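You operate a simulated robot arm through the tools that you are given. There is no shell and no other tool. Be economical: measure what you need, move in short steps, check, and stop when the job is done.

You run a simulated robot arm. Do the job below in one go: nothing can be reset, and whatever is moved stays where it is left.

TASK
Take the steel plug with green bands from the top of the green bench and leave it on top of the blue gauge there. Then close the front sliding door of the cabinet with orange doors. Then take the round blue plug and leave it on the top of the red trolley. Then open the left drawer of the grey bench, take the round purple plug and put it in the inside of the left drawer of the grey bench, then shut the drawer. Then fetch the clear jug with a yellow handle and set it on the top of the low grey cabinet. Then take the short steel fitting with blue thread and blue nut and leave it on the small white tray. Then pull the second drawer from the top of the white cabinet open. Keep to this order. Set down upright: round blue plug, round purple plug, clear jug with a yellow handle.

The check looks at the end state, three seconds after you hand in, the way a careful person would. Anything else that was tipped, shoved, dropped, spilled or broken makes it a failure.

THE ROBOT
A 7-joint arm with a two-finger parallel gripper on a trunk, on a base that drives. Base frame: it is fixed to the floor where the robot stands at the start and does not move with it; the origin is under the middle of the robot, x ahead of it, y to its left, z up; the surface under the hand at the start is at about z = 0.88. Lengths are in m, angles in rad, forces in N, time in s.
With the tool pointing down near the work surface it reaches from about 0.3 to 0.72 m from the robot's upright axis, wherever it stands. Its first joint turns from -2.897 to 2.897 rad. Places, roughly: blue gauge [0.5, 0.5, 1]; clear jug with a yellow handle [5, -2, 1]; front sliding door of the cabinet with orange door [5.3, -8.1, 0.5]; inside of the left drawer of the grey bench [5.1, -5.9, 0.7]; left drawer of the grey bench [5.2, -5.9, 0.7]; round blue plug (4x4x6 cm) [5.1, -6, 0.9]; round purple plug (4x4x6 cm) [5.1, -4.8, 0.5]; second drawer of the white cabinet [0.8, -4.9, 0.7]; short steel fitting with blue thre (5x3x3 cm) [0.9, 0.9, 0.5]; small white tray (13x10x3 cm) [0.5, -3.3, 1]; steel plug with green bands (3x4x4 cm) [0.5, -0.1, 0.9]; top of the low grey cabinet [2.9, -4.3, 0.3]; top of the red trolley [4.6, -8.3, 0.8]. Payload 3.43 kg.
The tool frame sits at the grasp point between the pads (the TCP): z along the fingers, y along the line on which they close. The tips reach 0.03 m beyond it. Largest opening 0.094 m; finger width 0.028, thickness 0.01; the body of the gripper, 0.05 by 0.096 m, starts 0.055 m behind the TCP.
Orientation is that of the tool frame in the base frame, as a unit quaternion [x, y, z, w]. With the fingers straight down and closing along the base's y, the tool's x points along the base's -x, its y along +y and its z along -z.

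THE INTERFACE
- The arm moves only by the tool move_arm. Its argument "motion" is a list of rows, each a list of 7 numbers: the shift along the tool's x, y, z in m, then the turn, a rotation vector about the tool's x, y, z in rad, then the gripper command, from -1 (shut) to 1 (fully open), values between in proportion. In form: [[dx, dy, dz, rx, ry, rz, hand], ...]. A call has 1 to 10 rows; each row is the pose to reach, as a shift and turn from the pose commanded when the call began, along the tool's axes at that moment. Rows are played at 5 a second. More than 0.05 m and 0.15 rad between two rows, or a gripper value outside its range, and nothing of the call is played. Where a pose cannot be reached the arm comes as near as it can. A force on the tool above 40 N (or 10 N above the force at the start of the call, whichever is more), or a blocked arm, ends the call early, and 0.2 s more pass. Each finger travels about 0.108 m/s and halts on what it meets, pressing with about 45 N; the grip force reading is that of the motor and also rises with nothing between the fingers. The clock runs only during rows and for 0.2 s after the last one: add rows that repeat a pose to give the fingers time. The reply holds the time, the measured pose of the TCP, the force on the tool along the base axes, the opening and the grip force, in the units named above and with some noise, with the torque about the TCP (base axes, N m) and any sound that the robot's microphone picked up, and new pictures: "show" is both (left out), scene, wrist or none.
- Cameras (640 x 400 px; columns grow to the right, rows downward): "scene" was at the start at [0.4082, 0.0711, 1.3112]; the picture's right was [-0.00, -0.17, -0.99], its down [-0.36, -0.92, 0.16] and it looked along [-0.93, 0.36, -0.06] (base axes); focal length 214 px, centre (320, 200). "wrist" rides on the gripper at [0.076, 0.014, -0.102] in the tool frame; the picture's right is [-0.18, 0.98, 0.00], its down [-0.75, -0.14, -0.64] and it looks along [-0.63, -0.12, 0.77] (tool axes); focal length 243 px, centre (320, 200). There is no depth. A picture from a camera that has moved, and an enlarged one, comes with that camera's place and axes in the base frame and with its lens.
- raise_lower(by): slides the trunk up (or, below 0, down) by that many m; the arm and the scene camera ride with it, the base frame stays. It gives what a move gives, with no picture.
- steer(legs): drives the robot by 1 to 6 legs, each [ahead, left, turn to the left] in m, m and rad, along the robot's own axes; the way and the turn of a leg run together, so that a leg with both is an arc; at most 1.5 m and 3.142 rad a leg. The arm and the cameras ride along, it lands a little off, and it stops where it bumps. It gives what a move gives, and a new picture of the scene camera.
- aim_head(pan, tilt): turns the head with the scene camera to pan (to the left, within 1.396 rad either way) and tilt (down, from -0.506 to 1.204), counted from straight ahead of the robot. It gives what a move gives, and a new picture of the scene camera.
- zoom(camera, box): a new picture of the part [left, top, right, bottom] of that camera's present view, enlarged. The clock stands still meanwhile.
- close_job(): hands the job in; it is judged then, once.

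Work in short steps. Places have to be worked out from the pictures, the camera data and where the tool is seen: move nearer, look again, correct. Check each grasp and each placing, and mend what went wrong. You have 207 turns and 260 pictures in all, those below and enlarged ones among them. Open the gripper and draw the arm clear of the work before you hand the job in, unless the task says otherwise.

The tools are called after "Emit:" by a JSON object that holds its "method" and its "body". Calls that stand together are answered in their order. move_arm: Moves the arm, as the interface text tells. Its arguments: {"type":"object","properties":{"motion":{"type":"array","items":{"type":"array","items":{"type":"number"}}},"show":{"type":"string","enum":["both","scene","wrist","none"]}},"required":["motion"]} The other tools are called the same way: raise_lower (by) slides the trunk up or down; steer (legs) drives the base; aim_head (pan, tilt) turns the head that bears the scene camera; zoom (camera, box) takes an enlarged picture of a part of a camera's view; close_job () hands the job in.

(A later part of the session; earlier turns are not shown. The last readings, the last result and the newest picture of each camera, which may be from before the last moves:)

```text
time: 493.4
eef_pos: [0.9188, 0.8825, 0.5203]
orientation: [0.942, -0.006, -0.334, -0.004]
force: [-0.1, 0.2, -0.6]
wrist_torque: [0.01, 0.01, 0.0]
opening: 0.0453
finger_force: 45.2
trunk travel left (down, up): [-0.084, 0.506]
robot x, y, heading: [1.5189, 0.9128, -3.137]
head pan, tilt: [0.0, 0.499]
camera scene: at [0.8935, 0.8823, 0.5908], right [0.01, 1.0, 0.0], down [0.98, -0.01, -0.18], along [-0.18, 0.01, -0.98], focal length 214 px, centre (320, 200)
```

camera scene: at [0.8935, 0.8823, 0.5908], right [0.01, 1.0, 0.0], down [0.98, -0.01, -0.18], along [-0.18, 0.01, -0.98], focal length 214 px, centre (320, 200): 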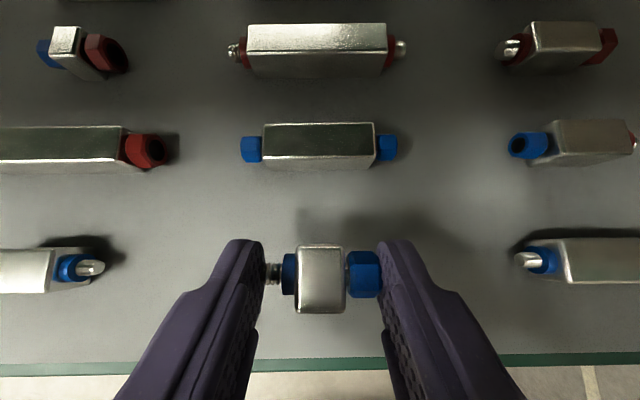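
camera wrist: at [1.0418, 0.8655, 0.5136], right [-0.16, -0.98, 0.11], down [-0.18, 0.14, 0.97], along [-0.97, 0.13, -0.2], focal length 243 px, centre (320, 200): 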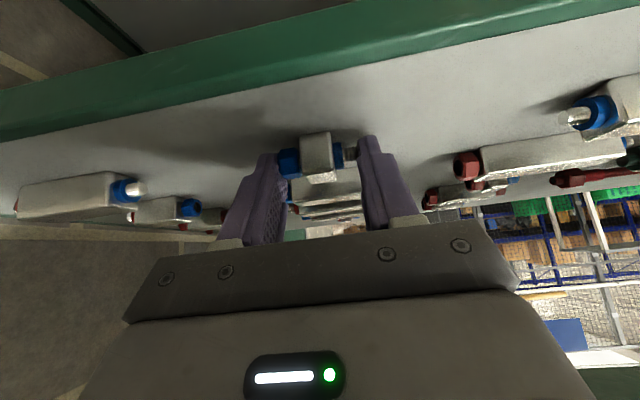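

Held securely. I back out, raise the trunk and drive south to the blue rack.

Emit:
{"method": "steer", "body": {"legs": [[-0.3, 0, 0]]}}

Emit:
{"method": "raise_lower", "body": {"by": 0.4}}

Emit:
{"method": "raise_lower", "body": {"by": 0.1}}

Emit:
{"method": "steer", "body": {"legs": [[0, 1.3, 0], [0, 1.3, 0], [0, 1.3, 0]]}}

Emit:
{"method": "aim_head", "body": {"pan": 0, "tilt": -0.3}}

```text
time: 495.4
eef_pos: [1.2205, 0.887, 0.5215]
orientation: [0.943, -0.01, -0.334, -0.004]
force: [-0.2, 0.0, -1.4]
wrist_torque: [-0.02, -0.02, -0.01]
opening: 0.0454
finger_force: 44.8
trunk travel left (down, up): [-0.084, 0.506]
robot x, y, heading: [1.8225, 0.9151, 3.134]
head pan, tilt: [0.0, 0.499]
camera scene: at [1.1945, 0.8869, 0.5908], right [0.02, 1.0, 0.0], down [0.98, -0.02, -0.18], along [-0.18, 0.01, -0.98], focal length 214 px, centre (320, 200)
```

scene: 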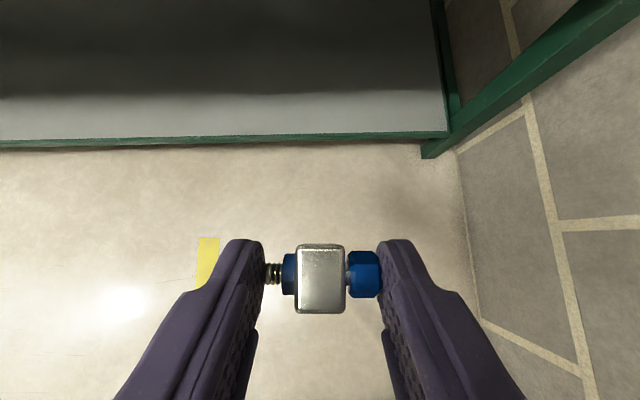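

```text
time: 499.2
eef_pos: [1.2195, 0.8858, 0.9218]
orientation: [0.942, -0.011, -0.335, -0.006]
force: [0.0, 0.5, -0.7]
wrist_torque: [0.04, -0.01, -0.02]
opening: 0.0455
finger_force: 44.7
trunk travel left (down, up): [-0.484, 0.106]
robot x, y, heading: [1.8167, 0.9082, 3.133]
head pan, tilt: [0.0, 0.499]
```

```text
time: 500.6
eef_pos: [1.2201, 0.8866, 1.0218]
orientation: [0.942, -0.01, -0.335, -0.005]
force: [0.0, -0.2, -0.1]
wrist_torque: [0.01, 0.02, 0.01]
opening: 0.0456
finger_force: 45.2
trunk travel left (down, up): [-0.584, 0.006]
robot x, y, heading: [1.8176, 0.91, 3.137]
head pan, tilt: [0.0, 0.499]
```

```text
time: 519.3
eef_pos: [1.2165, -3.016, 1.0217]
orientation: [0.942, -0.004, -0.334, -0.003]
force: [0.6, 0.6, -0.3]
wrist_torque: [0.02, -0.01, -0.02]
opening: 0.0455
finger_force: 44.5
trunk travel left (down, up): [-0.584, 0.006]
robot x, y, heading: [1.8202, -2.9794, -3.134]
head pan, tilt: [0.0, 0.499]
camera scene: at [1.1917, -3.0148, 1.0909], right [0.01, 1.0, 0.0], down [0.98, -0.01, -0.18], along [-0.18, 0.0, -0.98], focal length 214 px, centre (320, 200)
```

scene: 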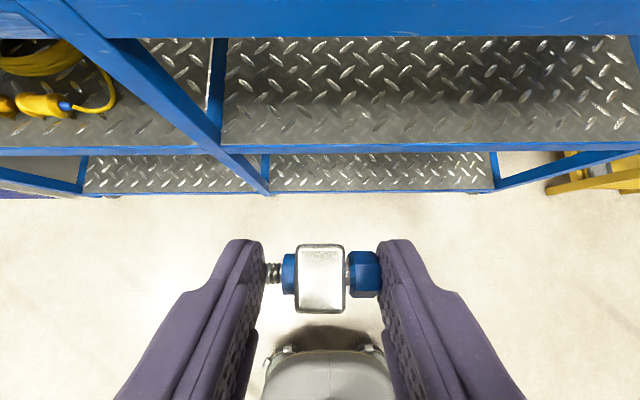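

```text
time: 520.5
eef_pos: [1.2159, -3.0132, 1.0224]
orientation: [0.942, -0.004, -0.335, -0.002]
force: [-0.3, -0.6, -1.6]
wrist_torque: [-0.02, -0.01, 0.0]
opening: 0.0454
finger_force: 45.4
trunk travel left (down, up): [-0.584, 0.006]
robot x, y, heading: [1.8161, -2.9814, -3.135]
head pan, tilt: [0.0, -0.3]
camera scene: at [1.1439, -3.0142, 1.1456], right [0.01, 1.0, 0.0], down [0.56, 0.0, -0.83], along [-0.83, 0.01, -0.56], focal length 214 px, centre (320, 200)
```

scene: 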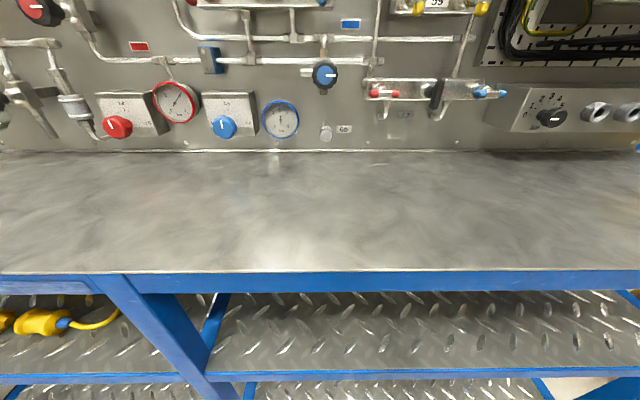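

No tray directly here; I look left and right.

Emit:
{"method": "aim_head", "body": {"pan": 0.7, "tilt": -0.4}}

Emit:
{"method": "aim_head", "body": {"pan": 0.3, "tilt": -0.506}}

```text
time: 521.5
eef_pos: [1.2175, -3.0144, 1.0207]
orientation: [0.942, -0.004, -0.335, -0.002]
force: [0.5, -0.9, -1.8]
wrist_torque: [0.03, -0.02, 0.02]
opening: 0.0453
finger_force: 44.5
trunk travel left (down, up): [-0.584, 0.006]
robot x, y, heading: [1.8189, -2.9825, -3.131]
head pan, tilt: [0.7, -0.4]
camera scene: at [1.1518, -3.0614, 1.1678], right [-0.4, 0.77, -0.5], down [0.53, -0.25, -0.81], along [-0.75, -0.58, -0.3], focal length 214 px, centre (320, 200)
```

scene: 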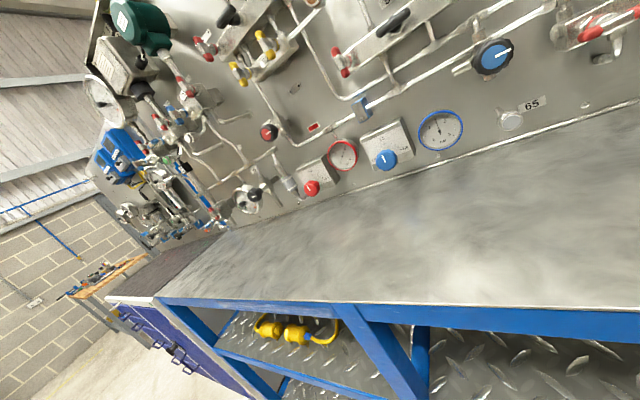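

```text
time: 522.4
eef_pos: [1.2162, -3.0134, 1.0216]
orientation: [0.943, -0.004, -0.334, -0.002]
force: [0.1, -0.5, -1.3]
wrist_torque: [-0.04, -0.01, -0.01]
opening: 0.0455
finger_force: 45.5
trunk travel left (down, up): [-0.584, 0.006]
robot x, y, heading: [1.8178, -2.9821, -3.133]
head pan, tilt: [0.3, -0.499]
camera scene: at [1.1416, -3.0341, 1.1661], right [-0.18, 0.96, -0.23], down [0.39, -0.14, -0.91], along [-0.9, -0.25, -0.35], focal length 214 px, centre (320, 200)
```

scene: 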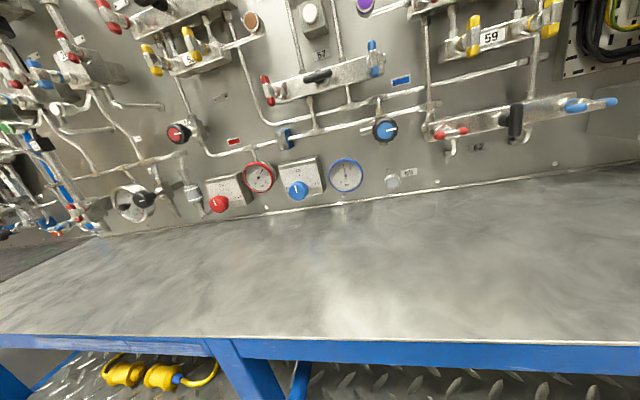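

The rack's top is at z≈0.95 and its panel stands at x≈0.63, so the tray at x=0.5 must be on the other (west) side of the panel. I drive around: north, then west through the gap.

Emit:
{"method": "steer", "body": {"legs": [[0, -1.05, -0.008], [0, -1.05, 0], [1.1, 0, 0], [1.15, 0, 0]]}}

Emit:
{"method": "aim_head", "body": {"pan": 1.0, "tilt": -0.45}}

```text
time: 543.8
eef_pos: [-1.0305, -0.7207, 1.0218]
orientation: [0.941, -0.04, -0.334, -0.016]
force: [0.3, 0.0, -0.5]
wrist_torque: [0.02, 0.0, 0.01]
opening: 0.0455
finger_force: 44.8
trunk travel left (down, up): [-0.584, 0.006]
robot x, y, heading: [-0.4304, -0.7328, 3.07]
head pan, tilt: [0.3, -0.499]
camera scene: at [-1.1072, -0.7344, 1.1659], right [-0.1, 0.97, -0.23], down [0.38, -0.17, -0.91], along [-0.92, -0.18, -0.35], focal length 214 px, centre (320, 200)
```

scene: 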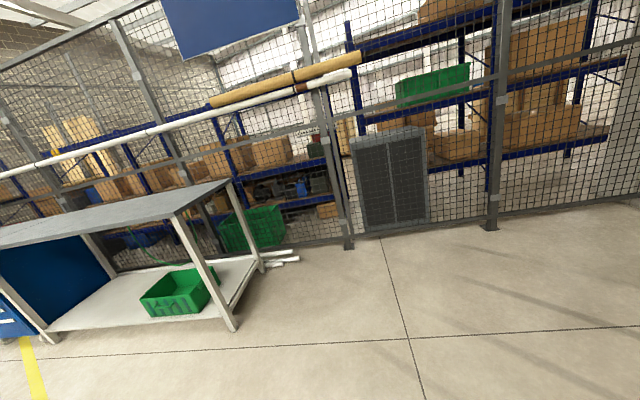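

```text
time: 544.9
eef_pos: [-1.0312, -0.721, 1.0213]
orientation: [0.941, -0.04, -0.334, -0.016]
force: [-0.3, 0.0, -1.3]
wrist_torque: [0.02, 0.01, -0.02]
opening: 0.0455
finger_force: 45.0
trunk travel left (down, up): [-0.584, 0.006]
robot x, y, heading: [-0.4286, -0.7324, 3.076]
head pan, tilt: [1.0, -0.45]
camera scene: at [-1.0912, -0.7751, 1.1841], right [-0.48, 0.59, -0.65], down [0.52, -0.41, -0.75], along [-0.71, -0.7, -0.11], focal length 214 px, centre (320, 200)
```

scene: 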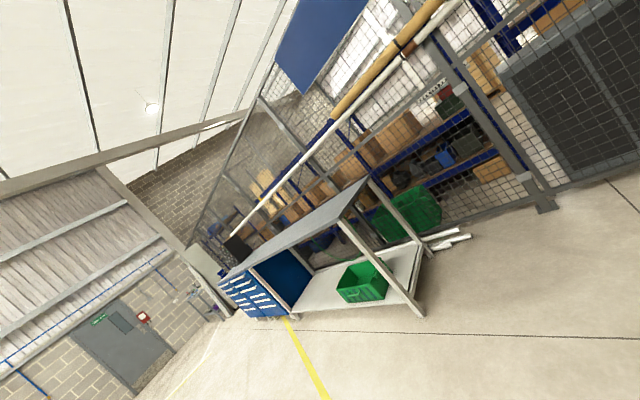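

I turn left to face south and look at the rack's west side.

Emit:
{"method": "steer", "body": {"legs": [[0, 0, 1.63]]}}

Emit:
{"method": "aim_head", "body": {"pan": 0.3, "tilt": -0.5}}

```text
time: 549.3
eef_pos: [-0.3986, -1.334, 1.0224]
orientation: [0.67, 0.662, -0.239, 0.234]
force: [0.4, -0.5, -1.1]
wrist_torque: [0.02, 0.01, 0.0]
opening: 0.0454
finger_force: 45.0
trunk travel left (down, up): [-0.584, 0.006]
robot x, y, heading: [-0.4262, -0.7316, -1.568]
head pan, tilt: [1.0, -0.45]
camera scene: at [-0.3403, -1.3912, 1.1841], right [-0.55, -0.52, -0.65], down [0.37, 0.55, -0.75], along [0.75, -0.65, -0.11], focal length 214 px, centre (320, 200)
```

scene: 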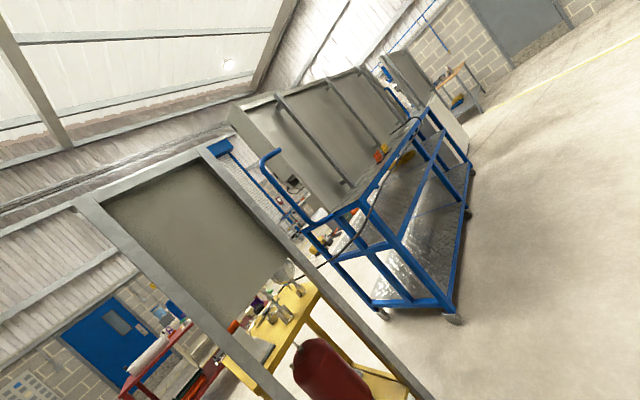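

```text
time: 550.4
eef_pos: [-0.3978, -1.3342, 1.0215]
orientation: [0.67, 0.663, -0.239, 0.234]
force: [0.2, 0.8, -1.1]
wrist_torque: [0.03, -0.03, -0.02]
opening: 0.0456
finger_force: 45.0
trunk travel left (down, up): [-0.584, 0.006]
robot x, y, heading: [-0.426, -0.7333, -1.567]
head pan, tilt: [0.3, -0.499]
camera scene: at [-0.3798, -1.4098, 1.1661], right [-0.96, -0.17, -0.23], down [0.14, 0.39, -0.91], along [0.25, -0.9, -0.35], focal length 214 px, centre (320, 200)
```

scene: 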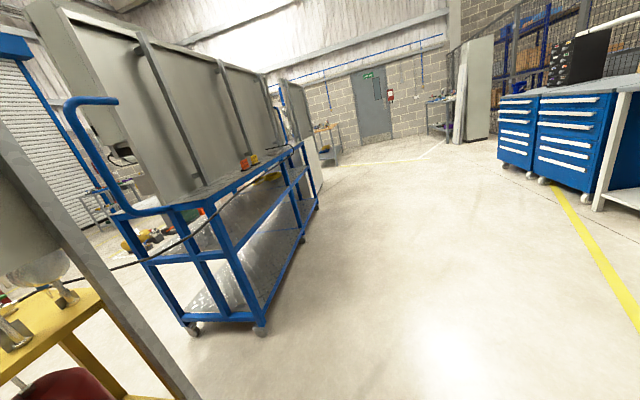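

The west ledge of the rack is visible. I drive south to y≈-3.25 and turn to face it.

Emit:
{"method": "steer", "body": {"legs": [[1.25, 0, 0], [1.25, 0, 0], [0, 0, 1.57]]}}

Emit:
{"method": "aim_head", "body": {"pan": 0, "tilt": -0.3}}

```text
time: 566.4
eef_pos: [0.16, -3.2107, 1.0219]
orientation: [0.017, 0.942, -0.007, 0.335]
force: [0.2, -0.4, -0.8]
wrist_torque: [0.02, 0.04, -0.02]
opening: 0.0453
finger_force: 45.3
trunk travel left (down, up): [-0.584, 0.006]
robot x, y, heading: [-0.438, -3.2299, -0.021]
head pan, tilt: [0.3, -0.499]
camera scene: at [0.2351, -3.1933, 1.1661], right [0.15, -0.96, -0.23], down [-0.39, 0.15, -0.91], along [0.91, 0.23, -0.35], focal length 214 px, centre (320, 200)
```

scene: 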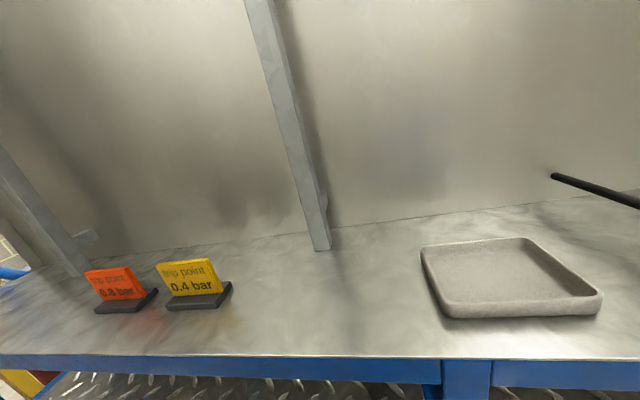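

```text
time: 567.1
eef_pos: [0.1601, -3.2105, 1.0209]
orientation: [0.017, 0.942, -0.008, 0.334]
force: [0.1, -0.1, -0.4]
wrist_torque: [0.0, -0.03, 0.02]
opening: 0.0455
finger_force: 45.3
trunk travel left (down, up): [-0.584, 0.006]
robot x, y, heading: [-0.4417, -3.2284, -0.019]
head pan, tilt: [0.0, -0.3]
camera scene: at [0.2323, -3.2131, 1.1457], right [-0.04, -1.0, 0.0], down [-0.55, 0.02, -0.83], along [0.83, -0.03, -0.55], focal length 214 px, centre (320, 200)
```

scene: 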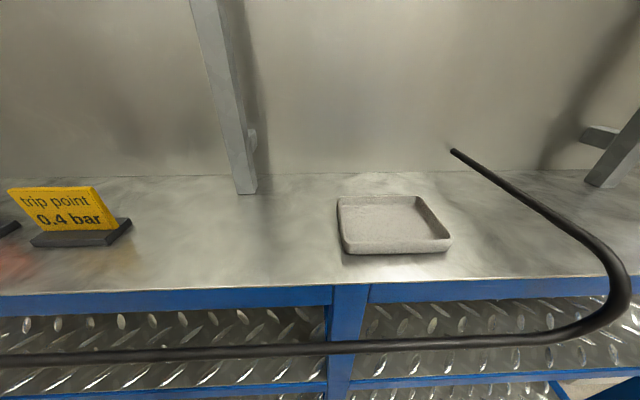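

The white tray is on the ledge, but a black cable loops out in front. I look down to see where the cable runs relative to the hand.

Emit:
{"method": "aim_head", "body": {"pan": 0, "tilt": 0.3}}

Emit:
{"method": "aim_head", "body": {"pan": -0.5, "tilt": 0.0}}

```text
time: 568.1
eef_pos: [0.1595, -3.2117, 1.0218]
orientation: [0.018, 0.942, -0.008, 0.335]
force: [0.2, -0.6, -0.4]
wrist_torque: [0.04, 0.01, 0.0]
opening: 0.0454
finger_force: 44.5
trunk travel left (down, up): [-0.584, 0.006]
robot x, y, heading: [-0.4442, -3.2246, -0.017]
head pan, tilt: [0.0, 0.3]
camera scene: at [0.2003, -3.2121, 1.1007], right [-0.04, -1.0, 0.0], down [-0.93, 0.03, -0.37], along [0.37, -0.02, -0.93], focal length 214 px, centre (320, 200)
```

scene: 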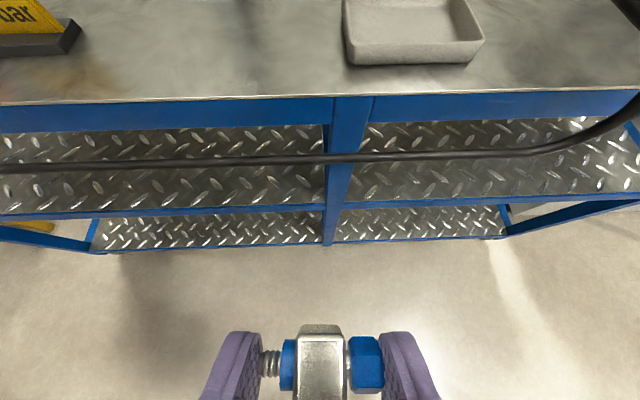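

```text
time: 569.1
eef_pos: [0.1604, -3.2109, 1.0217]
orientation: [0.017, 0.942, -0.008, 0.335]
force: [0.1, -0.3, -0.6]
wrist_torque: [0.0, 0.04, -0.06]
opening: 0.0454
finger_force: 45.3
trunk travel left (down, up): [-0.584, 0.006]
robot x, y, heading: [-0.4429, -3.2258, -0.02]
head pan, tilt: [-0.499, 0.0]
camera scene: at [0.2112, -3.2555, 1.1293], right [-0.33, -0.87, 0.37], down [-0.78, 0.03, -0.63], along [0.54, -0.5, -0.68], focal length 214 px, centre (320, 200)
```

scene: 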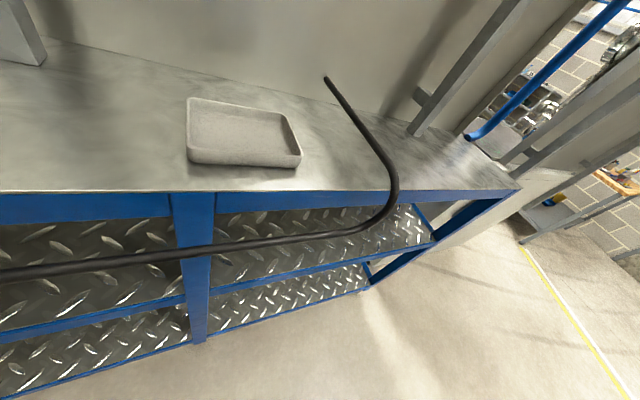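

The cable runs at z≈0.88 just in front of the ledge (x≈0.34), below the hand's path. The tray centre is about (0.48,-3.33) on the ledge at z≈0.93. I drive over it.

Emit:
{"method": "steer", "body": {"legs": [[0, -0.115, 0.0], [0.25, 0, 0.015]]}}

Emit:
{"method": "aim_head", "body": {"pan": 0, "tilt": 0.4}}

```text
time: 571.7
eef_pos: [0.41, -3.3161, 1.0219]
orientation: [0.01, 0.943, -0.005, 0.333]
force: [1.2, 0.7, -1.8]
wrist_torque: [0.02, 0.01, 0.01]
opening: 0.0454
finger_force: 45.2
trunk travel left (down, up): [-0.584, 0.006]
robot x, y, heading: [-0.1927, -3.3461, -0.005]
head pan, tilt: [-0.499, 0.0]
camera scene: at [0.4613, -3.3605, 1.1287], right [-0.32, -0.87, 0.37], down [-0.78, 0.01, -0.63], along [0.54, -0.49, -0.68], focal length 214 px, centre (320, 200)
```

scene: 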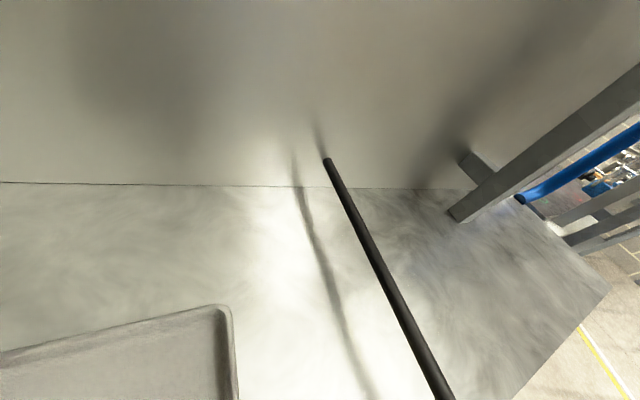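

```text
time: 572.6
eef_pos: [0.4084, -3.3166, 1.0216]
orientation: [0.01, 0.942, -0.005, 0.335]
force: [0.4, 0.7, -1.0]
wrist_torque: [-0.01, 0.02, 0.03]
opening: 0.0457
finger_force: 45.4
trunk travel left (down, up): [-0.584, 0.006]
robot x, y, heading: [-0.1933, -3.3442, -0.007]
head pan, tilt: [0.0, 0.4]
camera scene: at [0.4412, -3.3171, 1.0953], right [-0.02, -1.0, 0.0], down [-0.96, 0.02, -0.28], along [0.28, -0.01, -0.96], focal length 214 px, centre (320, 200)
```

scene: 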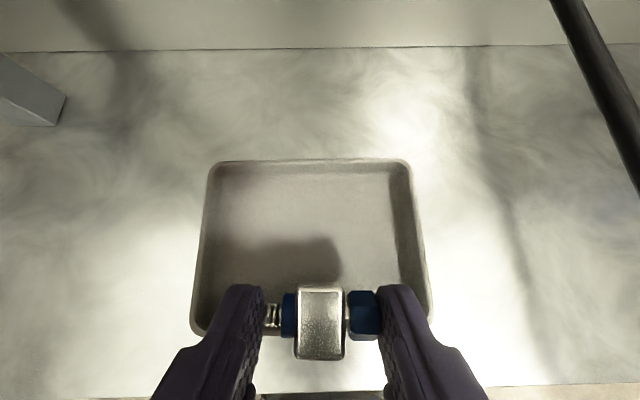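

The tray's centre is near (0.458,-3.314) and the held fitting at x≈0.4225. I move 3.6 cm forward and lower by trunk.

Emit:
{"method": "move_arm", "body": {"motion": [[-0.014, 0.001, 0.0114, 0, 0, 0, -1], [-0.0279, 0.002, 0.0227, 0, 0, 0, -1], [-0.0279, 0.002, 0.0227, 0, 0, 0, -1]], "show": "none"}}

Emit:
{"method": "raise_lower", "body": {"by": -0.035}}

Emit:
{"method": "move_arm", "body": {"motion": [[0, 0, 0, 0, 0, 0, -1]]}}

```text
time: 573.4
eef_pos: [0.4449, -3.3161, 1.0226]
orientation: [0.008, 0.942, -0.004, 0.335]
force: [-0.7, 0.3, -1.5]
wrist_torque: [0.01, 0.03, 0.0]
opening: 0.0456
finger_force: 44.9
trunk travel left (down, up): [-0.584, 0.006]
robot x, y, heading: [-0.1919, -3.3427, -0.006]
head pan, tilt: [0.0, 0.4]
```

```text
time: 574.2
eef_pos: [0.4448, -3.315, 0.9878]
orientation: [0.009, 0.942, -0.004, 0.335]
force: [-1.3, -0.6, 5.0]
wrist_torque: [0.0, -0.02, 0.01]
opening: 0.0457
finger_force: 45.0
trunk travel left (down, up): [-0.549, 0.041]
robot x, y, heading: [-0.1938, -3.3418, -0.005]
head pan, tilt: [0.0, 0.4]
```

```text
time: 574.6
eef_pos: [0.4441, -3.3152, 0.9874]
orientation: [0.01, 0.943, -0.004, 0.334]
force: [0.5, 1.0, 5.1]
wrist_torque: [0.0, -0.04, 0.0]
opening: 0.0454
finger_force: 45.1
trunk travel left (down, up): [-0.549, 0.041]
robot x, y, heading: [-0.1972, -3.3416, -0.004]
head pan, tilt: [0.0, 0.4]
camera scene: at [0.4763, -3.3159, 1.061], right [-0.02, -1.0, 0.0], down [-0.96, 0.02, -0.28], along [0.28, -0.01, -0.96], focal length 214 px, centre (320, 200)
camera wrist: at [0.3198, -3.2994, 1.0187], right [0.16, 0.98, 0.11], down [0.18, -0.14, 0.97], along [0.97, -0.14, -0.2], focal length 243 px, centre (320, 200)
```

scene: 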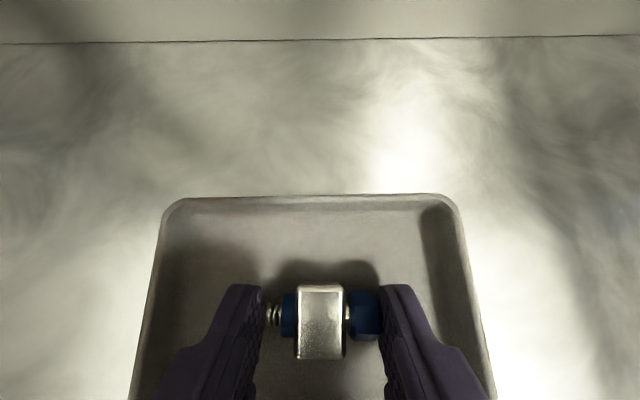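
wrist: 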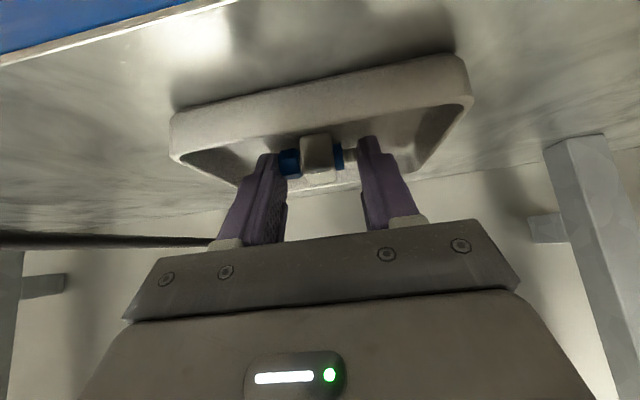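

Light contact with the tray floor already (5 N). I open here.

Emit:
{"method": "move_arm", "body": {"motion": [[0, 0, 0, 0, 0, 0, -0.05], [0, 0, 0, 0, 0, 0, 0.2], [0, 0, 0, 0, 0, 0, 0.2]], "show": "scene"}}

```text
time: 575.4
eef_pos: [0.4435, -3.3145, 0.9871]
orientation: [0.009, 0.942, -0.004, 0.335]
force: [0.1, -0.9, 6.3]
wrist_torque: [0.11, -0.06, -0.02]
opening: 0.0553
finger_force: 0.0
trunk travel left (down, up): [-0.549, 0.041]
robot x, y, heading: [-0.1935, -3.3432, -0.007]
head pan, tilt: [0.0, 0.4]
camera scene: at [0.4761, -3.3164, 1.0607], right [-0.02, -1.0, 0.0], down [-0.96, 0.02, -0.28], along [0.28, -0.01, -0.96], focal length 214 px, centre (320, 200)
```

scene: 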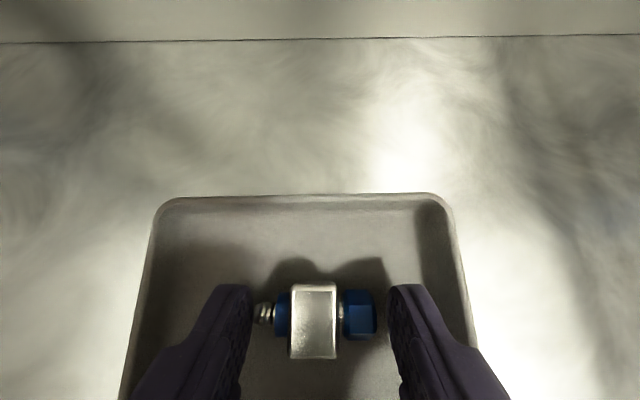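

Released in the tray. I rise straight up and check.

Emit:
{"method": "raise_lower", "body": {"by": 0.04}}

Emit:
{"method": "move_arm", "body": {"motion": [[-0.02, 0, -0.025, 0, 0, 0, 0.2], [-0.03, 0, -0.06, 0, 0, 0, 0.2], [-0.03, 0, -0.09, 0, 0, 0, 0.2]], "show": "scene"}}

```text
time: 576.2
eef_pos: [0.444, -3.315, 1.026]
orientation: [0.009, 0.943, -0.005, 0.334]
force: [0.5, 0.4, 1.3]
wrist_torque: [0.02, 0.0, 0.01]
opening: 0.0563
finger_force: 0.1
trunk travel left (down, up): [-0.589, 0.001]
robot x, y, heading: [-0.1908, -3.3421, -0.007]
head pan, tilt: [0.0, 0.4]
```

```text
time: 577.0
eef_pos: [0.4109, -3.3146, 1.1162]
orientation: [0.009, 0.942, -0.005, 0.335]
force: [-0.2, 1.0, 0.0]
wrist_torque: [0.03, -0.04, 0.03]
opening: 0.0566
finger_force: 0.1
trunk travel left (down, up): [-0.589, 0.001]
robot x, y, heading: [-0.1914, -3.3412, -0.006]
head pan, tilt: [0.0, 0.4]
camera scene: at [0.4432, -3.3148, 1.1897], right [-0.02, -1.0, 0.0], down [-0.96, 0.02, -0.28], along [0.28, -0.01, -0.96], focal length 214 px, centre (320, 200)
```

scene: 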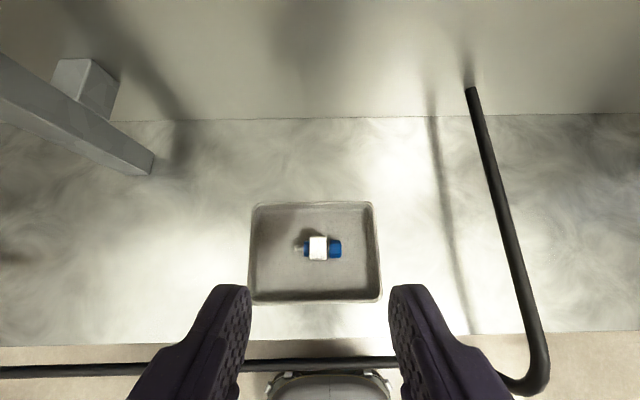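

The fitting lies in the white tray. Finally the white cabinet at (0.8,-4.9), whose drawers face east. I back off and look south for a way around.

Emit:
{"method": "steer", "body": {"legs": [[-0.32, 0, 0]]}}

Emit:
{"method": "aim_head", "body": {"pan": -1.1, "tilt": -0.4}}

```text
time: 579.2
eef_pos: [0.0923, -3.3152, 1.1165]
orientation: [0.01, 0.942, -0.005, 0.334]
force: [-0.1, 0.7, -0.5]
wrist_torque: [-0.01, 0.01, 0.01]
opening: 0.0565
finger_force: 0.0
trunk travel left (down, up): [-0.589, 0.001]
robot x, y, heading: [-0.5096, -3.341, -0.011]
head pan, tilt: [0.0, 0.4]
camera scene: at [0.1261, -3.3149, 1.1896], right [-0.02, -1.0, 0.0], down [-0.96, 0.02, -0.28], along [0.28, -0.01, -0.96], focal length 214 px, centre (320, 200)
```

scene: 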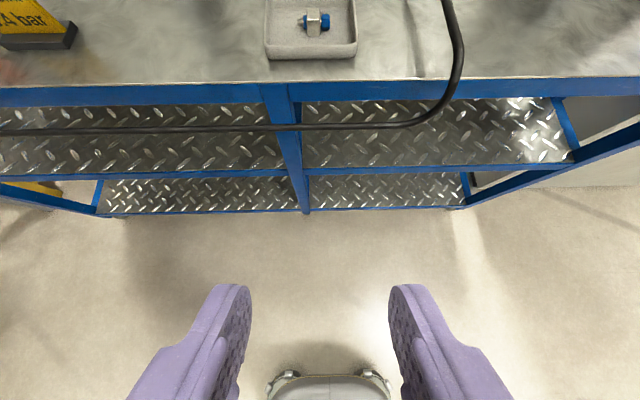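

```text
time: 580.5
eef_pos: [0.0946, -3.3131, 1.1147]
orientation: [0.01, 0.942, -0.005, 0.336]
force: [0.4, -0.2, -1.0]
wrist_torque: [0.01, 0.01, 0.0]
opening: 0.0564
finger_force: 0.0
trunk travel left (down, up): [-0.589, 0.001]
robot x, y, heading: [-0.5109, -3.3416, -0.003]
head pan, tilt: [-1.1, -0.4]
camera scene: at [0.1423, -3.3802, 1.2795], right [-0.57, -0.44, 0.69], down [-0.61, -0.33, -0.72], along [0.55, -0.83, -0.08], focal length 214 px, centre (320, 200)
```

scene: 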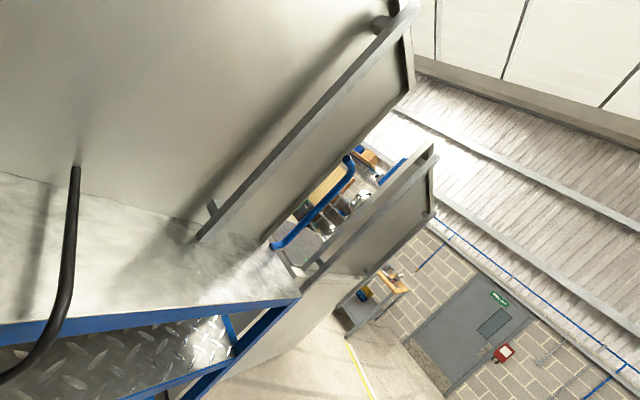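

The way south is open. I strafe to y≈-5.85 and look east through the gap.

Emit:
{"method": "steer", "body": {"legs": [[0, -1.26, 0.005], [0, -1.26, 0]]}}

Emit:
{"method": "aim_head", "body": {"pan": 0, "tilt": -0.5}}

```text
time: 592.9
eef_pos: [0.0816, -5.84, 1.116]
orientation: [0.006, 0.942, -0.003, 0.335]
force: [0.5, 0.0, -0.2]
wrist_torque: [0.03, 0.0, 0.01]
opening: 0.0567
finger_force: 0.1
trunk travel left (down, up): [-0.589, 0.001]
robot x, y, heading: [-0.5279, -5.8707, 0.004]
head pan, tilt: [-1.1, -0.4]
camera scene: at [0.1296, -5.9044, 1.2795], right [-0.57, -0.45, 0.69], down [-0.61, -0.34, -0.72], along [0.56, -0.83, -0.08], focal length 214 px, centre (320, 200)
```

scene: 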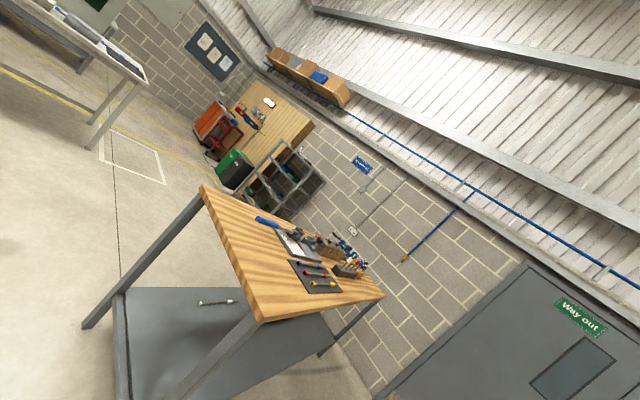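

```text
time: 594.2
eef_pos: [0.0804, -5.8387, 1.114]
orientation: [0.005, 0.942, -0.003, 0.335]
force: [0.5, -0.5, 0.2]
wrist_torque: [-0.01, -0.03, 0.01]
opening: 0.0565
finger_force: 0.1
trunk travel left (down, up): [-0.589, 0.001]
robot x, y, heading: [-0.5239, -5.8693, 0.004]
head pan, tilt: [0.0, -0.499]
camera scene: at [0.1572, -5.8393, 1.2575], right [-0.01, -1.0, 0.0], down [-0.38, 0.0, -0.93], along [0.93, -0.01, -0.38], focal length 214 px, centre (320, 200)
```

scene: 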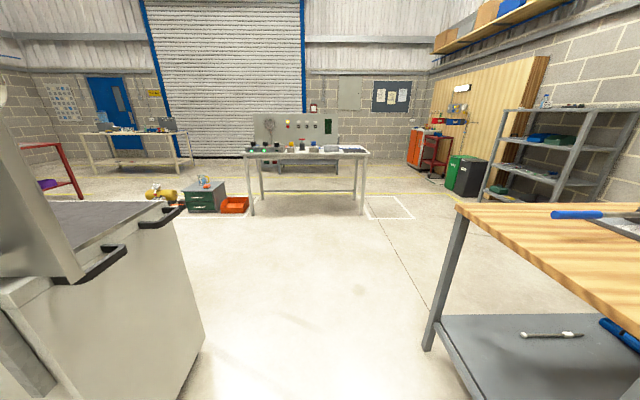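

The gap is about 1.25 m wide, centred at y≈-5.82. I drive through it to the east side.

Emit:
{"method": "steer", "body": {"legs": [[0, 0.04, 0], [1.15, 0, 0], [1.15, 0, 0]]}}

```text
time: 606.0
eef_pos: [2.3951, -5.729, 1.1152]
orientation: [-0.009, 0.942, 0.002, 0.335]
force: [-0.8, -0.6, 0.0]
wrist_torque: [-0.05, 0.03, -0.03]
opening: 0.0564
finger_force: 0.0
trunk travel left (down, up): [-0.589, 0.001]
robot x, y, heading: [1.7911, -5.7799, 0.037]
head pan, tilt: [0.0, -0.499]
camera scene: at [2.47, -5.7272, 1.2573], right [0.02, -1.0, 0.0], down [-0.38, -0.01, -0.93], along [0.92, 0.02, -0.38], focal length 214 px, centre (320, 200)
```

scene: 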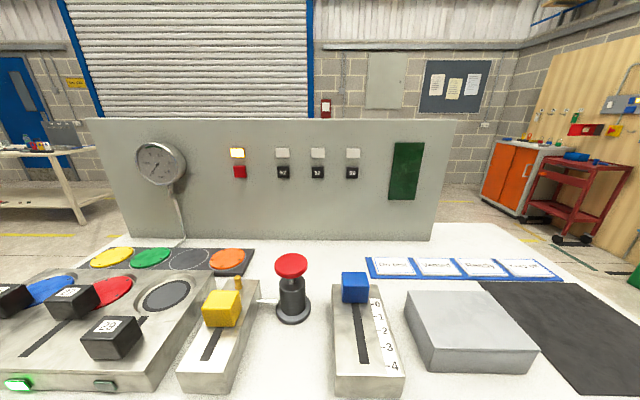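

I back up slightly, turn around to face west, and slide north in front of the white cabinet.

Emit:
{"method": "steer", "body": {"legs": [[-0.1, 0, 0], [0, 0, 3.1], [0, -0.85, 0]]}}

Emit:
{"method": "aim_head", "body": {"pan": 0, "tilt": 0.0}}

```text
time: 618.3
eef_pos: [1.1746, -4.9096, 1.1157]
orientation: [0.941, -0.055, -0.334, -0.021]
force: [0.4, 0.3, 0.3]
wrist_torque: [-0.04, -0.03, 0.01]
opening: 0.0562
finger_force: 0.1
trunk travel left (down, up): [-0.589, 0.001]
robot x, y, heading: [1.7782, -4.9416, 3.032]
head pan, tilt: [0.0, -0.499]
camera scene: at [1.0972, -4.9009, 1.2575], right [0.12, 0.99, 0.0], down [0.38, -0.04, -0.93], along [-0.92, 0.11, -0.38], focal length 214 px, centre (320, 200)
```

scene: 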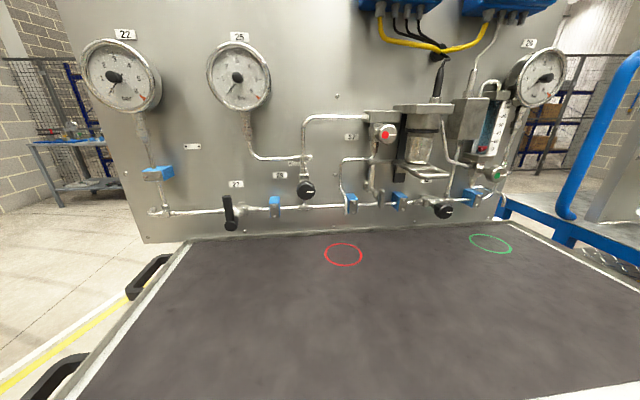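

```text
time: 619.3
eef_pos: [1.1753, -4.9101, 1.1166]
orientation: [0.941, -0.056, -0.334, -0.022]
force: [-0.6, 0.5, 0.0]
wrist_torque: [-0.03, -0.01, 0.02]
opening: 0.0566
finger_force: 0.2
trunk travel left (down, up): [-0.589, 0.001]
robot x, y, heading: [1.7805, -4.9447, 3.038]
head pan, tilt: [0.0, 0.0]
camera scene: at [1.1137, -4.9031, 1.2145], right [0.12, 0.99, 0.0], down [0.77, -0.09, -0.63], along [-0.63, 0.08, -0.78], focal length 214 px, centre (320, 200)
```

scene: 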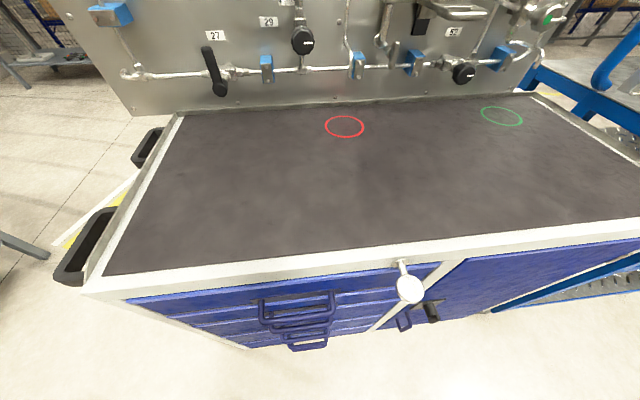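

The cabinet's front edge is at x≈1.02 with bow handles below. I straighten the heading, back off a little, and turn the tool horizontal.

Emit:
{"method": "steer", "body": {"legs": [[-0.12, 0, 0.1]]}}

Emit:
{"method": "move_arm", "body": {"motion": [[0, 0, 0, 0, -0.1, 0, 0.2], [0, 0, 0, 0, -0.25, 0, 0.2], [0, 0, 0, 0, -0.4, 0, 0.2], [0, 0, 0, 0, -0.55, 0, 0.2], [0, 0, 0, 0, -0.7, 0, 0.2], [0, 0, 0, 0, -0.85, 0, 0.2]], "show": "none"}}

Emit:
{"method": "raise_lower", "body": {"by": -0.3}}

Emit:
{"method": "aim_head", "body": {"pan": 0, "tilt": 0.4}}

```text
time: 620.5
eef_pos: [1.2951, -4.9773, 1.1161]
orientation: [0.942, -0.008, -0.335, -0.005]
force: [0.6, 0.7, -0.8]
wrist_torque: [-0.01, 0.02, -0.01]
opening: 0.0561
finger_force: 0.0
trunk travel left (down, up): [-0.589, 0.001]
robot x, y, heading: [1.8982, -4.9526, 3.14]
head pan, tilt: [0.0, 0.0]
camera scene: at [1.2345, -4.9762, 1.2153], right [0.02, 1.0, 0.0], down [0.78, -0.01, -0.63], along [-0.63, 0.01, -0.78], focal length 214 px, centre (320, 200)
```

scene: 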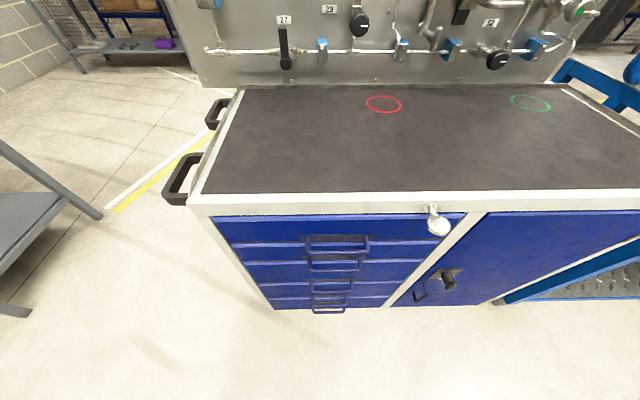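

```text
time: 621.9
eef_pos: [1.2932, -4.9781, 1.1162]
orientation: [0.72, -0.005, -0.694, -0.007]
force: [-0.2, -0.5, 0.8]
wrist_torque: [0.0, 0.04, 0.0]
opening: 0.0565
finger_force: 0.0
trunk travel left (down, up): [-0.589, 0.001]
robot x, y, heading: [1.896, -4.9468, 3.138]
head pan, tilt: [0.0, 0.0]
```

```text
time: 624.9
eef_pos: [1.2942, -4.9769, 0.8163]
orientation: [0.72, -0.005, -0.694, -0.007]
force: [0.0, 0.6, -0.1]
wrist_torque: [0.02, 0.0, -0.02]
opening: 0.0565
finger_force: 0.0
trunk travel left (down, up): [-0.289, 0.301]
robot x, y, heading: [1.9012, -4.9524, 3.135]
head pan, tilt: [0.0, 0.0]
```

```text
time: 625.8
eef_pos: [1.2936, -4.9764, 0.8157]
orientation: [0.721, -0.005, -0.693, -0.007]
force: [-0.2, -0.3, -0.2]
wrist_torque: [-0.03, 0.01, 0.0]
opening: 0.0564
finger_force: 0.2
trunk travel left (down, up): [-0.289, 0.301]
robot x, y, heading: [1.8969, -4.9464, 3.134]
head pan, tilt: [0.0, 0.4]
camera scene: at [1.3283, -4.9776, 0.8888], right [0.02, 1.0, 0.0], down [0.42, -0.01, -0.91], along [-0.91, 0.02, -0.42], focal length 214 px, centre (320, 200)
```

scene: 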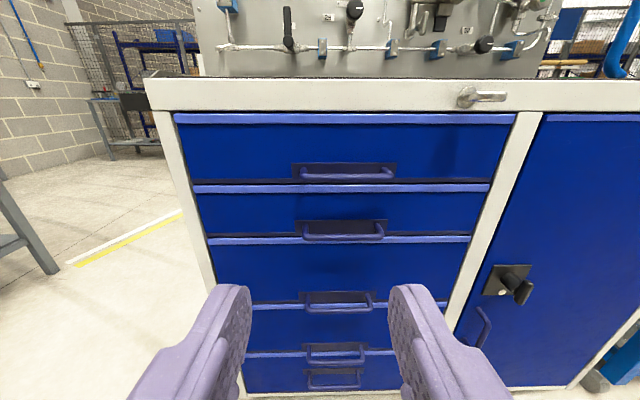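

The second drawer's handle bar is at about x=1.026, y≈-4.935, z≈0.68. I roll the tool by 90° so that the fingers close vertically.

Emit:
{"method": "move_arm", "body": {"motion": [[0, 0, 0, 0, 0, 0.15, 0], [0, 0, 0, 0, 0, 0.3, 0], [0, 0, 0, 0, 0, 0.45, 0], [0, 0, 0, 0, 0, 0.6, 0], [0, 0, 0, 0, 0, 0.75, 0], [0, 0, 0, 0, 0, 0.9, 0], [0, 0, 0, 0, 0, 1.05, 0], [0, 0, 0, 0, 0, 1.2, 0], [0, 0, 0, 0, 0, 1.35, 0], [0, 0, 0, 0, 0, 1.5, 0]], "show": "none"}}

Emit:
{"method": "move_arm", "body": {"motion": [[0, 0, 0, 0, 0, 0.07, 0], [0, 0, 0, 0, 0, 0.07, 0]], "show": "none"}}

Emit:
{"method": "raise_lower", "body": {"by": -0.13}}

Emit:
{"method": "aim_head", "body": {"pan": 0, "tilt": 0.2}}

```text
time: 628.0
eef_pos: [1.2936, -4.9763, 0.8165]
orientation: [0.522, -0.496, -0.512, 0.467]
force: [-0.1, -0.8, 0.0]
wrist_torque: [0.02, 0.01, -0.01]
opening: 0.0472
finger_force: 0.1
trunk travel left (down, up): [-0.289, 0.301]
robot x, y, heading: [1.8983, -4.9509, 3.137]
head pan, tilt: [0.0, 0.4]
```

```text
time: 628.6
eef_pos: [1.2934, -4.9754, 0.8163]
orientation: [-0.505, 0.514, 0.495, -0.486]
force: [0.1, 0.2, -0.2]
wrist_torque: [0.01, 0.01, -0.01]
opening: 0.0471
finger_force: 0.1
trunk travel left (down, up): [-0.289, 0.301]
robot x, y, heading: [1.8973, -4.9489, 3.135]
head pan, tilt: [0.0, 0.4]
```

```text
time: 630.1
eef_pos: [1.2946, -4.9768, 0.6864]
orientation: [-0.506, 0.514, 0.495, -0.485]
force: [0.0, 0.7, -0.3]
wrist_torque: [-0.02, -0.01, 0.03]
opening: 0.047
finger_force: 0.0
trunk travel left (down, up): [-0.159, 0.431]
robot x, y, heading: [1.8977, -4.9457, 3.134]
head pan, tilt: [0.0, 0.4]
```

```text
time: 630.9
eef_pos: [1.2934, -4.9769, 0.6852]
orientation: [-0.505, 0.513, 0.496, -0.485]
force: [0.7, 0.8, -0.7]
wrist_torque: [-0.02, -0.01, 0.02]
opening: 0.0468
finger_force: 0.0
trunk travel left (down, up): [-0.159, 0.431]
robot x, y, heading: [1.8951, -4.9463, 3.135]
head pan, tilt: [0.0, 0.201]
camera scene: at [1.3322, -4.8856, 0.686], right [0.04, 0.0, -1.0], down [0.18, -0.98, 0.0], along [-0.98, -0.18, -0.04], focal length 214 px, centre (320, 200)
```

scene: 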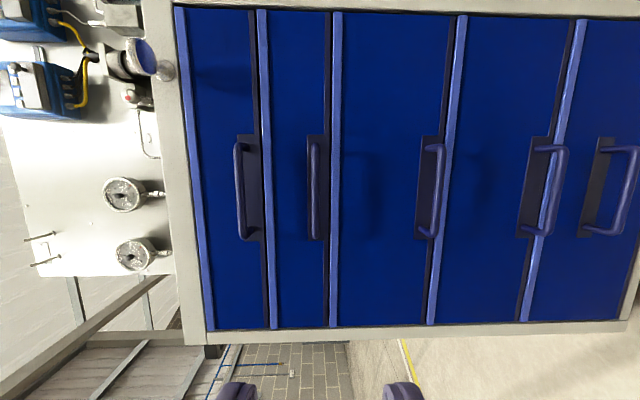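

The second handle is at y≈-4.927, z≈0.681. I drive 0.2 m closer and adjust.

Emit:
{"method": "steer", "body": {"legs": [[0.19, 0, 0]]}}

Emit:
{"method": "move_arm", "body": {"motion": [[-0.025, -0.002, 0, 0, 0, 0, 0], [-0.047, -0.005, 0, 0, 0, 0, 0], [-0.047, -0.005, 0, 0, 0, 0, 0]]}}

```text
time: 632.4
eef_pos: [1.1045, -4.9779, 0.6847]
orientation: [-0.507, 0.513, 0.495, -0.485]
force: [-0.4, -0.1, -0.2]
wrist_torque: [-0.01, 0.0, -0.03]
opening: 0.0471
finger_force: 0.0
trunk travel left (down, up): [-0.159, 0.431]
robot x, y, heading: [1.7035, -4.9466, -3.142]
head pan, tilt: [0.0, 0.201]
camera scene: at [1.1427, -4.8869, 0.686], right [0.04, 0.0, -1.0], down [0.18, -0.98, 0.0], along [-0.98, -0.18, -0.04], focal length 214 px, centre (320, 200)
```

scene: 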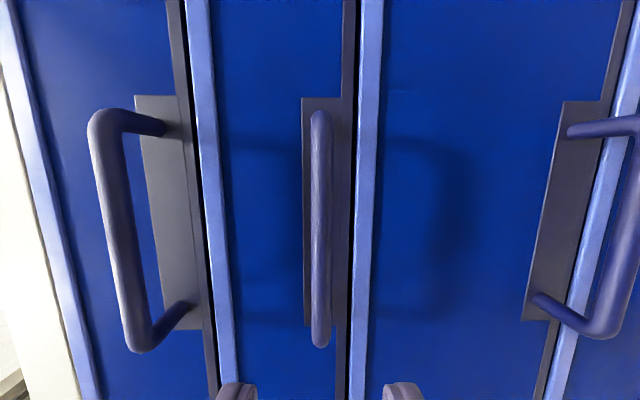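

```text
time: 633.2
eef_pos: [1.1054, -4.9305, 0.6817]
orientation: [-0.506, 0.513, 0.495, -0.485]
force: [-0.8, 0.7, -0.2]
wrist_torque: [0.01, 0.03, 0.02]
opening: 0.047
finger_force: 0.0
trunk travel left (down, up): [-0.159, 0.431]
robot x, y, heading: [1.7078, -4.9493, -3.141]
head pan, tilt: [0.0, 0.201]
camera scene: at [1.1431, -4.8389, 0.6818], right [0.04, 0.0, -1.0], down [0.18, -0.98, 0.0], along [-0.98, -0.18, -0.04], focal length 214 px, centre (320, 200)
camera wrist: at [1.2056, -5.0086, 0.6994], right [-0.04, 0.18, 0.98], down [0.66, 0.74, -0.11], along [-0.75, 0.64, -0.15], focal length 243 px, centre (320, 200)
```

scene: 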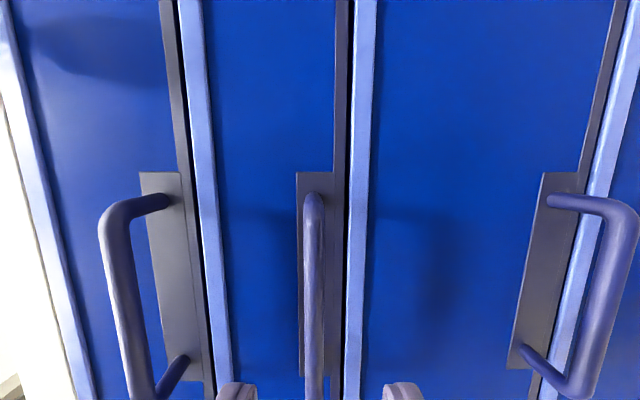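
wrist: 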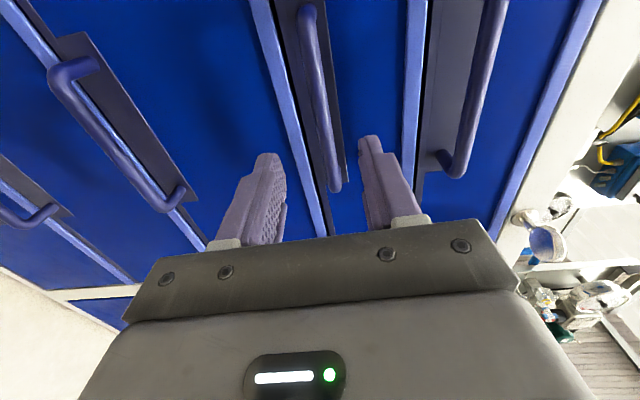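

The bar is centred between the fingers, at x≈1.015. I advance and close on it.

Emit:
{"method": "move_arm", "body": {"motion": [[0, 0, 0.035, 0, 0, 0, 0], [0, 0, 0.06, 0, 0, 0, 0], [0, 0, 0.076, 0, 0, 0, 0], [0, 0, 0.076, 0, 0, 0, 0], [0, 0, 0.076, 0, 0, 0, -0.5], [0, 0, 0.076, 0, 0, 0, -1], [0, 0, 0.076, 0, 0, 0, -1]]}}

```text
time: 634.8
eef_pos: [1.0307, -4.9313, 0.6826]
orientation: [-0.504, 0.511, 0.497, -0.488]
force: [-2.5, -1.1, 28.6]
wrist_torque: [-0.33, -0.08, 0.16]
opening: 0.0165
finger_force: 45.1
trunk travel left (down, up): [-0.159, 0.431]
robot x, y, heading: [1.705, -4.9443, -3.142]
head pan, tilt: [0.0, 0.201]
camera scene: at [1.0677, -4.841, 0.682], right [0.03, 0.0, -1.0], down [0.18, -0.98, 0.0], along [-0.98, -0.18, -0.03], focal length 214 px, centre (320, 200)
camera wrist: at [1.1301, -5.0108, 0.699], right [-0.03, 0.18, 0.98], down [0.66, 0.74, -0.12], along [-0.75, 0.64, -0.14], focal length 243 px, centre (320, 200)
```

scene: 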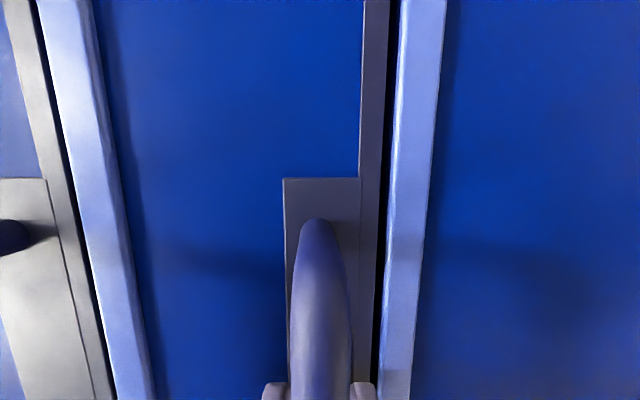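
wrist: 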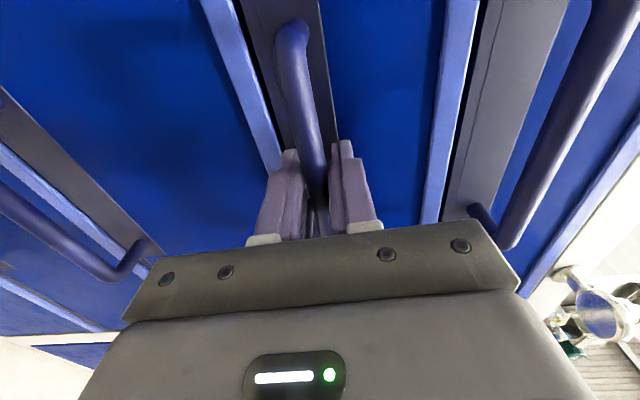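

Gripped, with some vertical bias. I relax it by 2 mm upward and pull slowly.

Emit:
{"method": "move_arm", "body": {"motion": [[0, 0.002, 0, 0, 0, 0, -1], [0, 0.003, -0.006, 0, 0, 0, -1], [0, 0.003, -0.016, 0, 0, 0, -1], [0, 0.003, -0.026, 0, 0, 0, -1], [0, 0.003, -0.036, 0, 0, 0, -1], [0, 0.003, -0.046, 0, 0, 0, -1], [0, 0.003, -0.056, 0, 0, 0, -1], [0, 0.003, -0.066, 0, 0, 0, -1], [0, 0.003, -0.076, 0, 0, 0, -1], [0, 0.003, -0.086, 0, 0, 0, -1]], "show": "scene"}}

```text
time: 637.0
eef_pos: [1.1153, -4.931, 0.6816]
orientation: [-0.506, 0.515, 0.494, -0.484]
force: [1.3, 1.4, -28.9]
wrist_torque: [-0.3, 0.04, 1.33]
opening: 0.0162
finger_force: 45.5
trunk travel left (down, up): [-0.159, 0.431]
robot x, y, heading: [1.7074, -4.9482, 3.147]
head pan, tilt: [0.0, 0.201]
camera scene: at [1.1533, -4.8408, 0.6825], right [0.04, 0.0, -1.0], down [0.18, -0.98, 0.01], along [-0.98, -0.18, -0.04], focal length 214 px, centre (320, 200)
```

scene: 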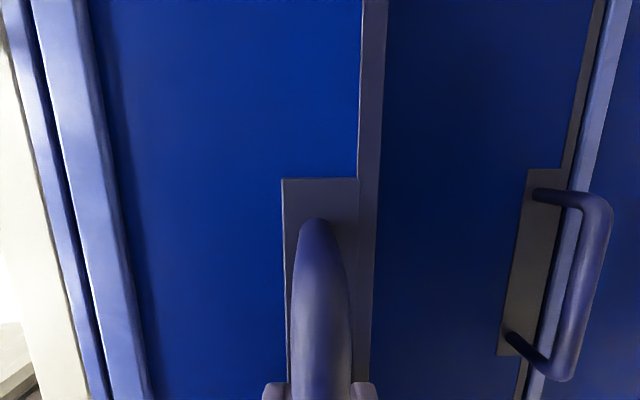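

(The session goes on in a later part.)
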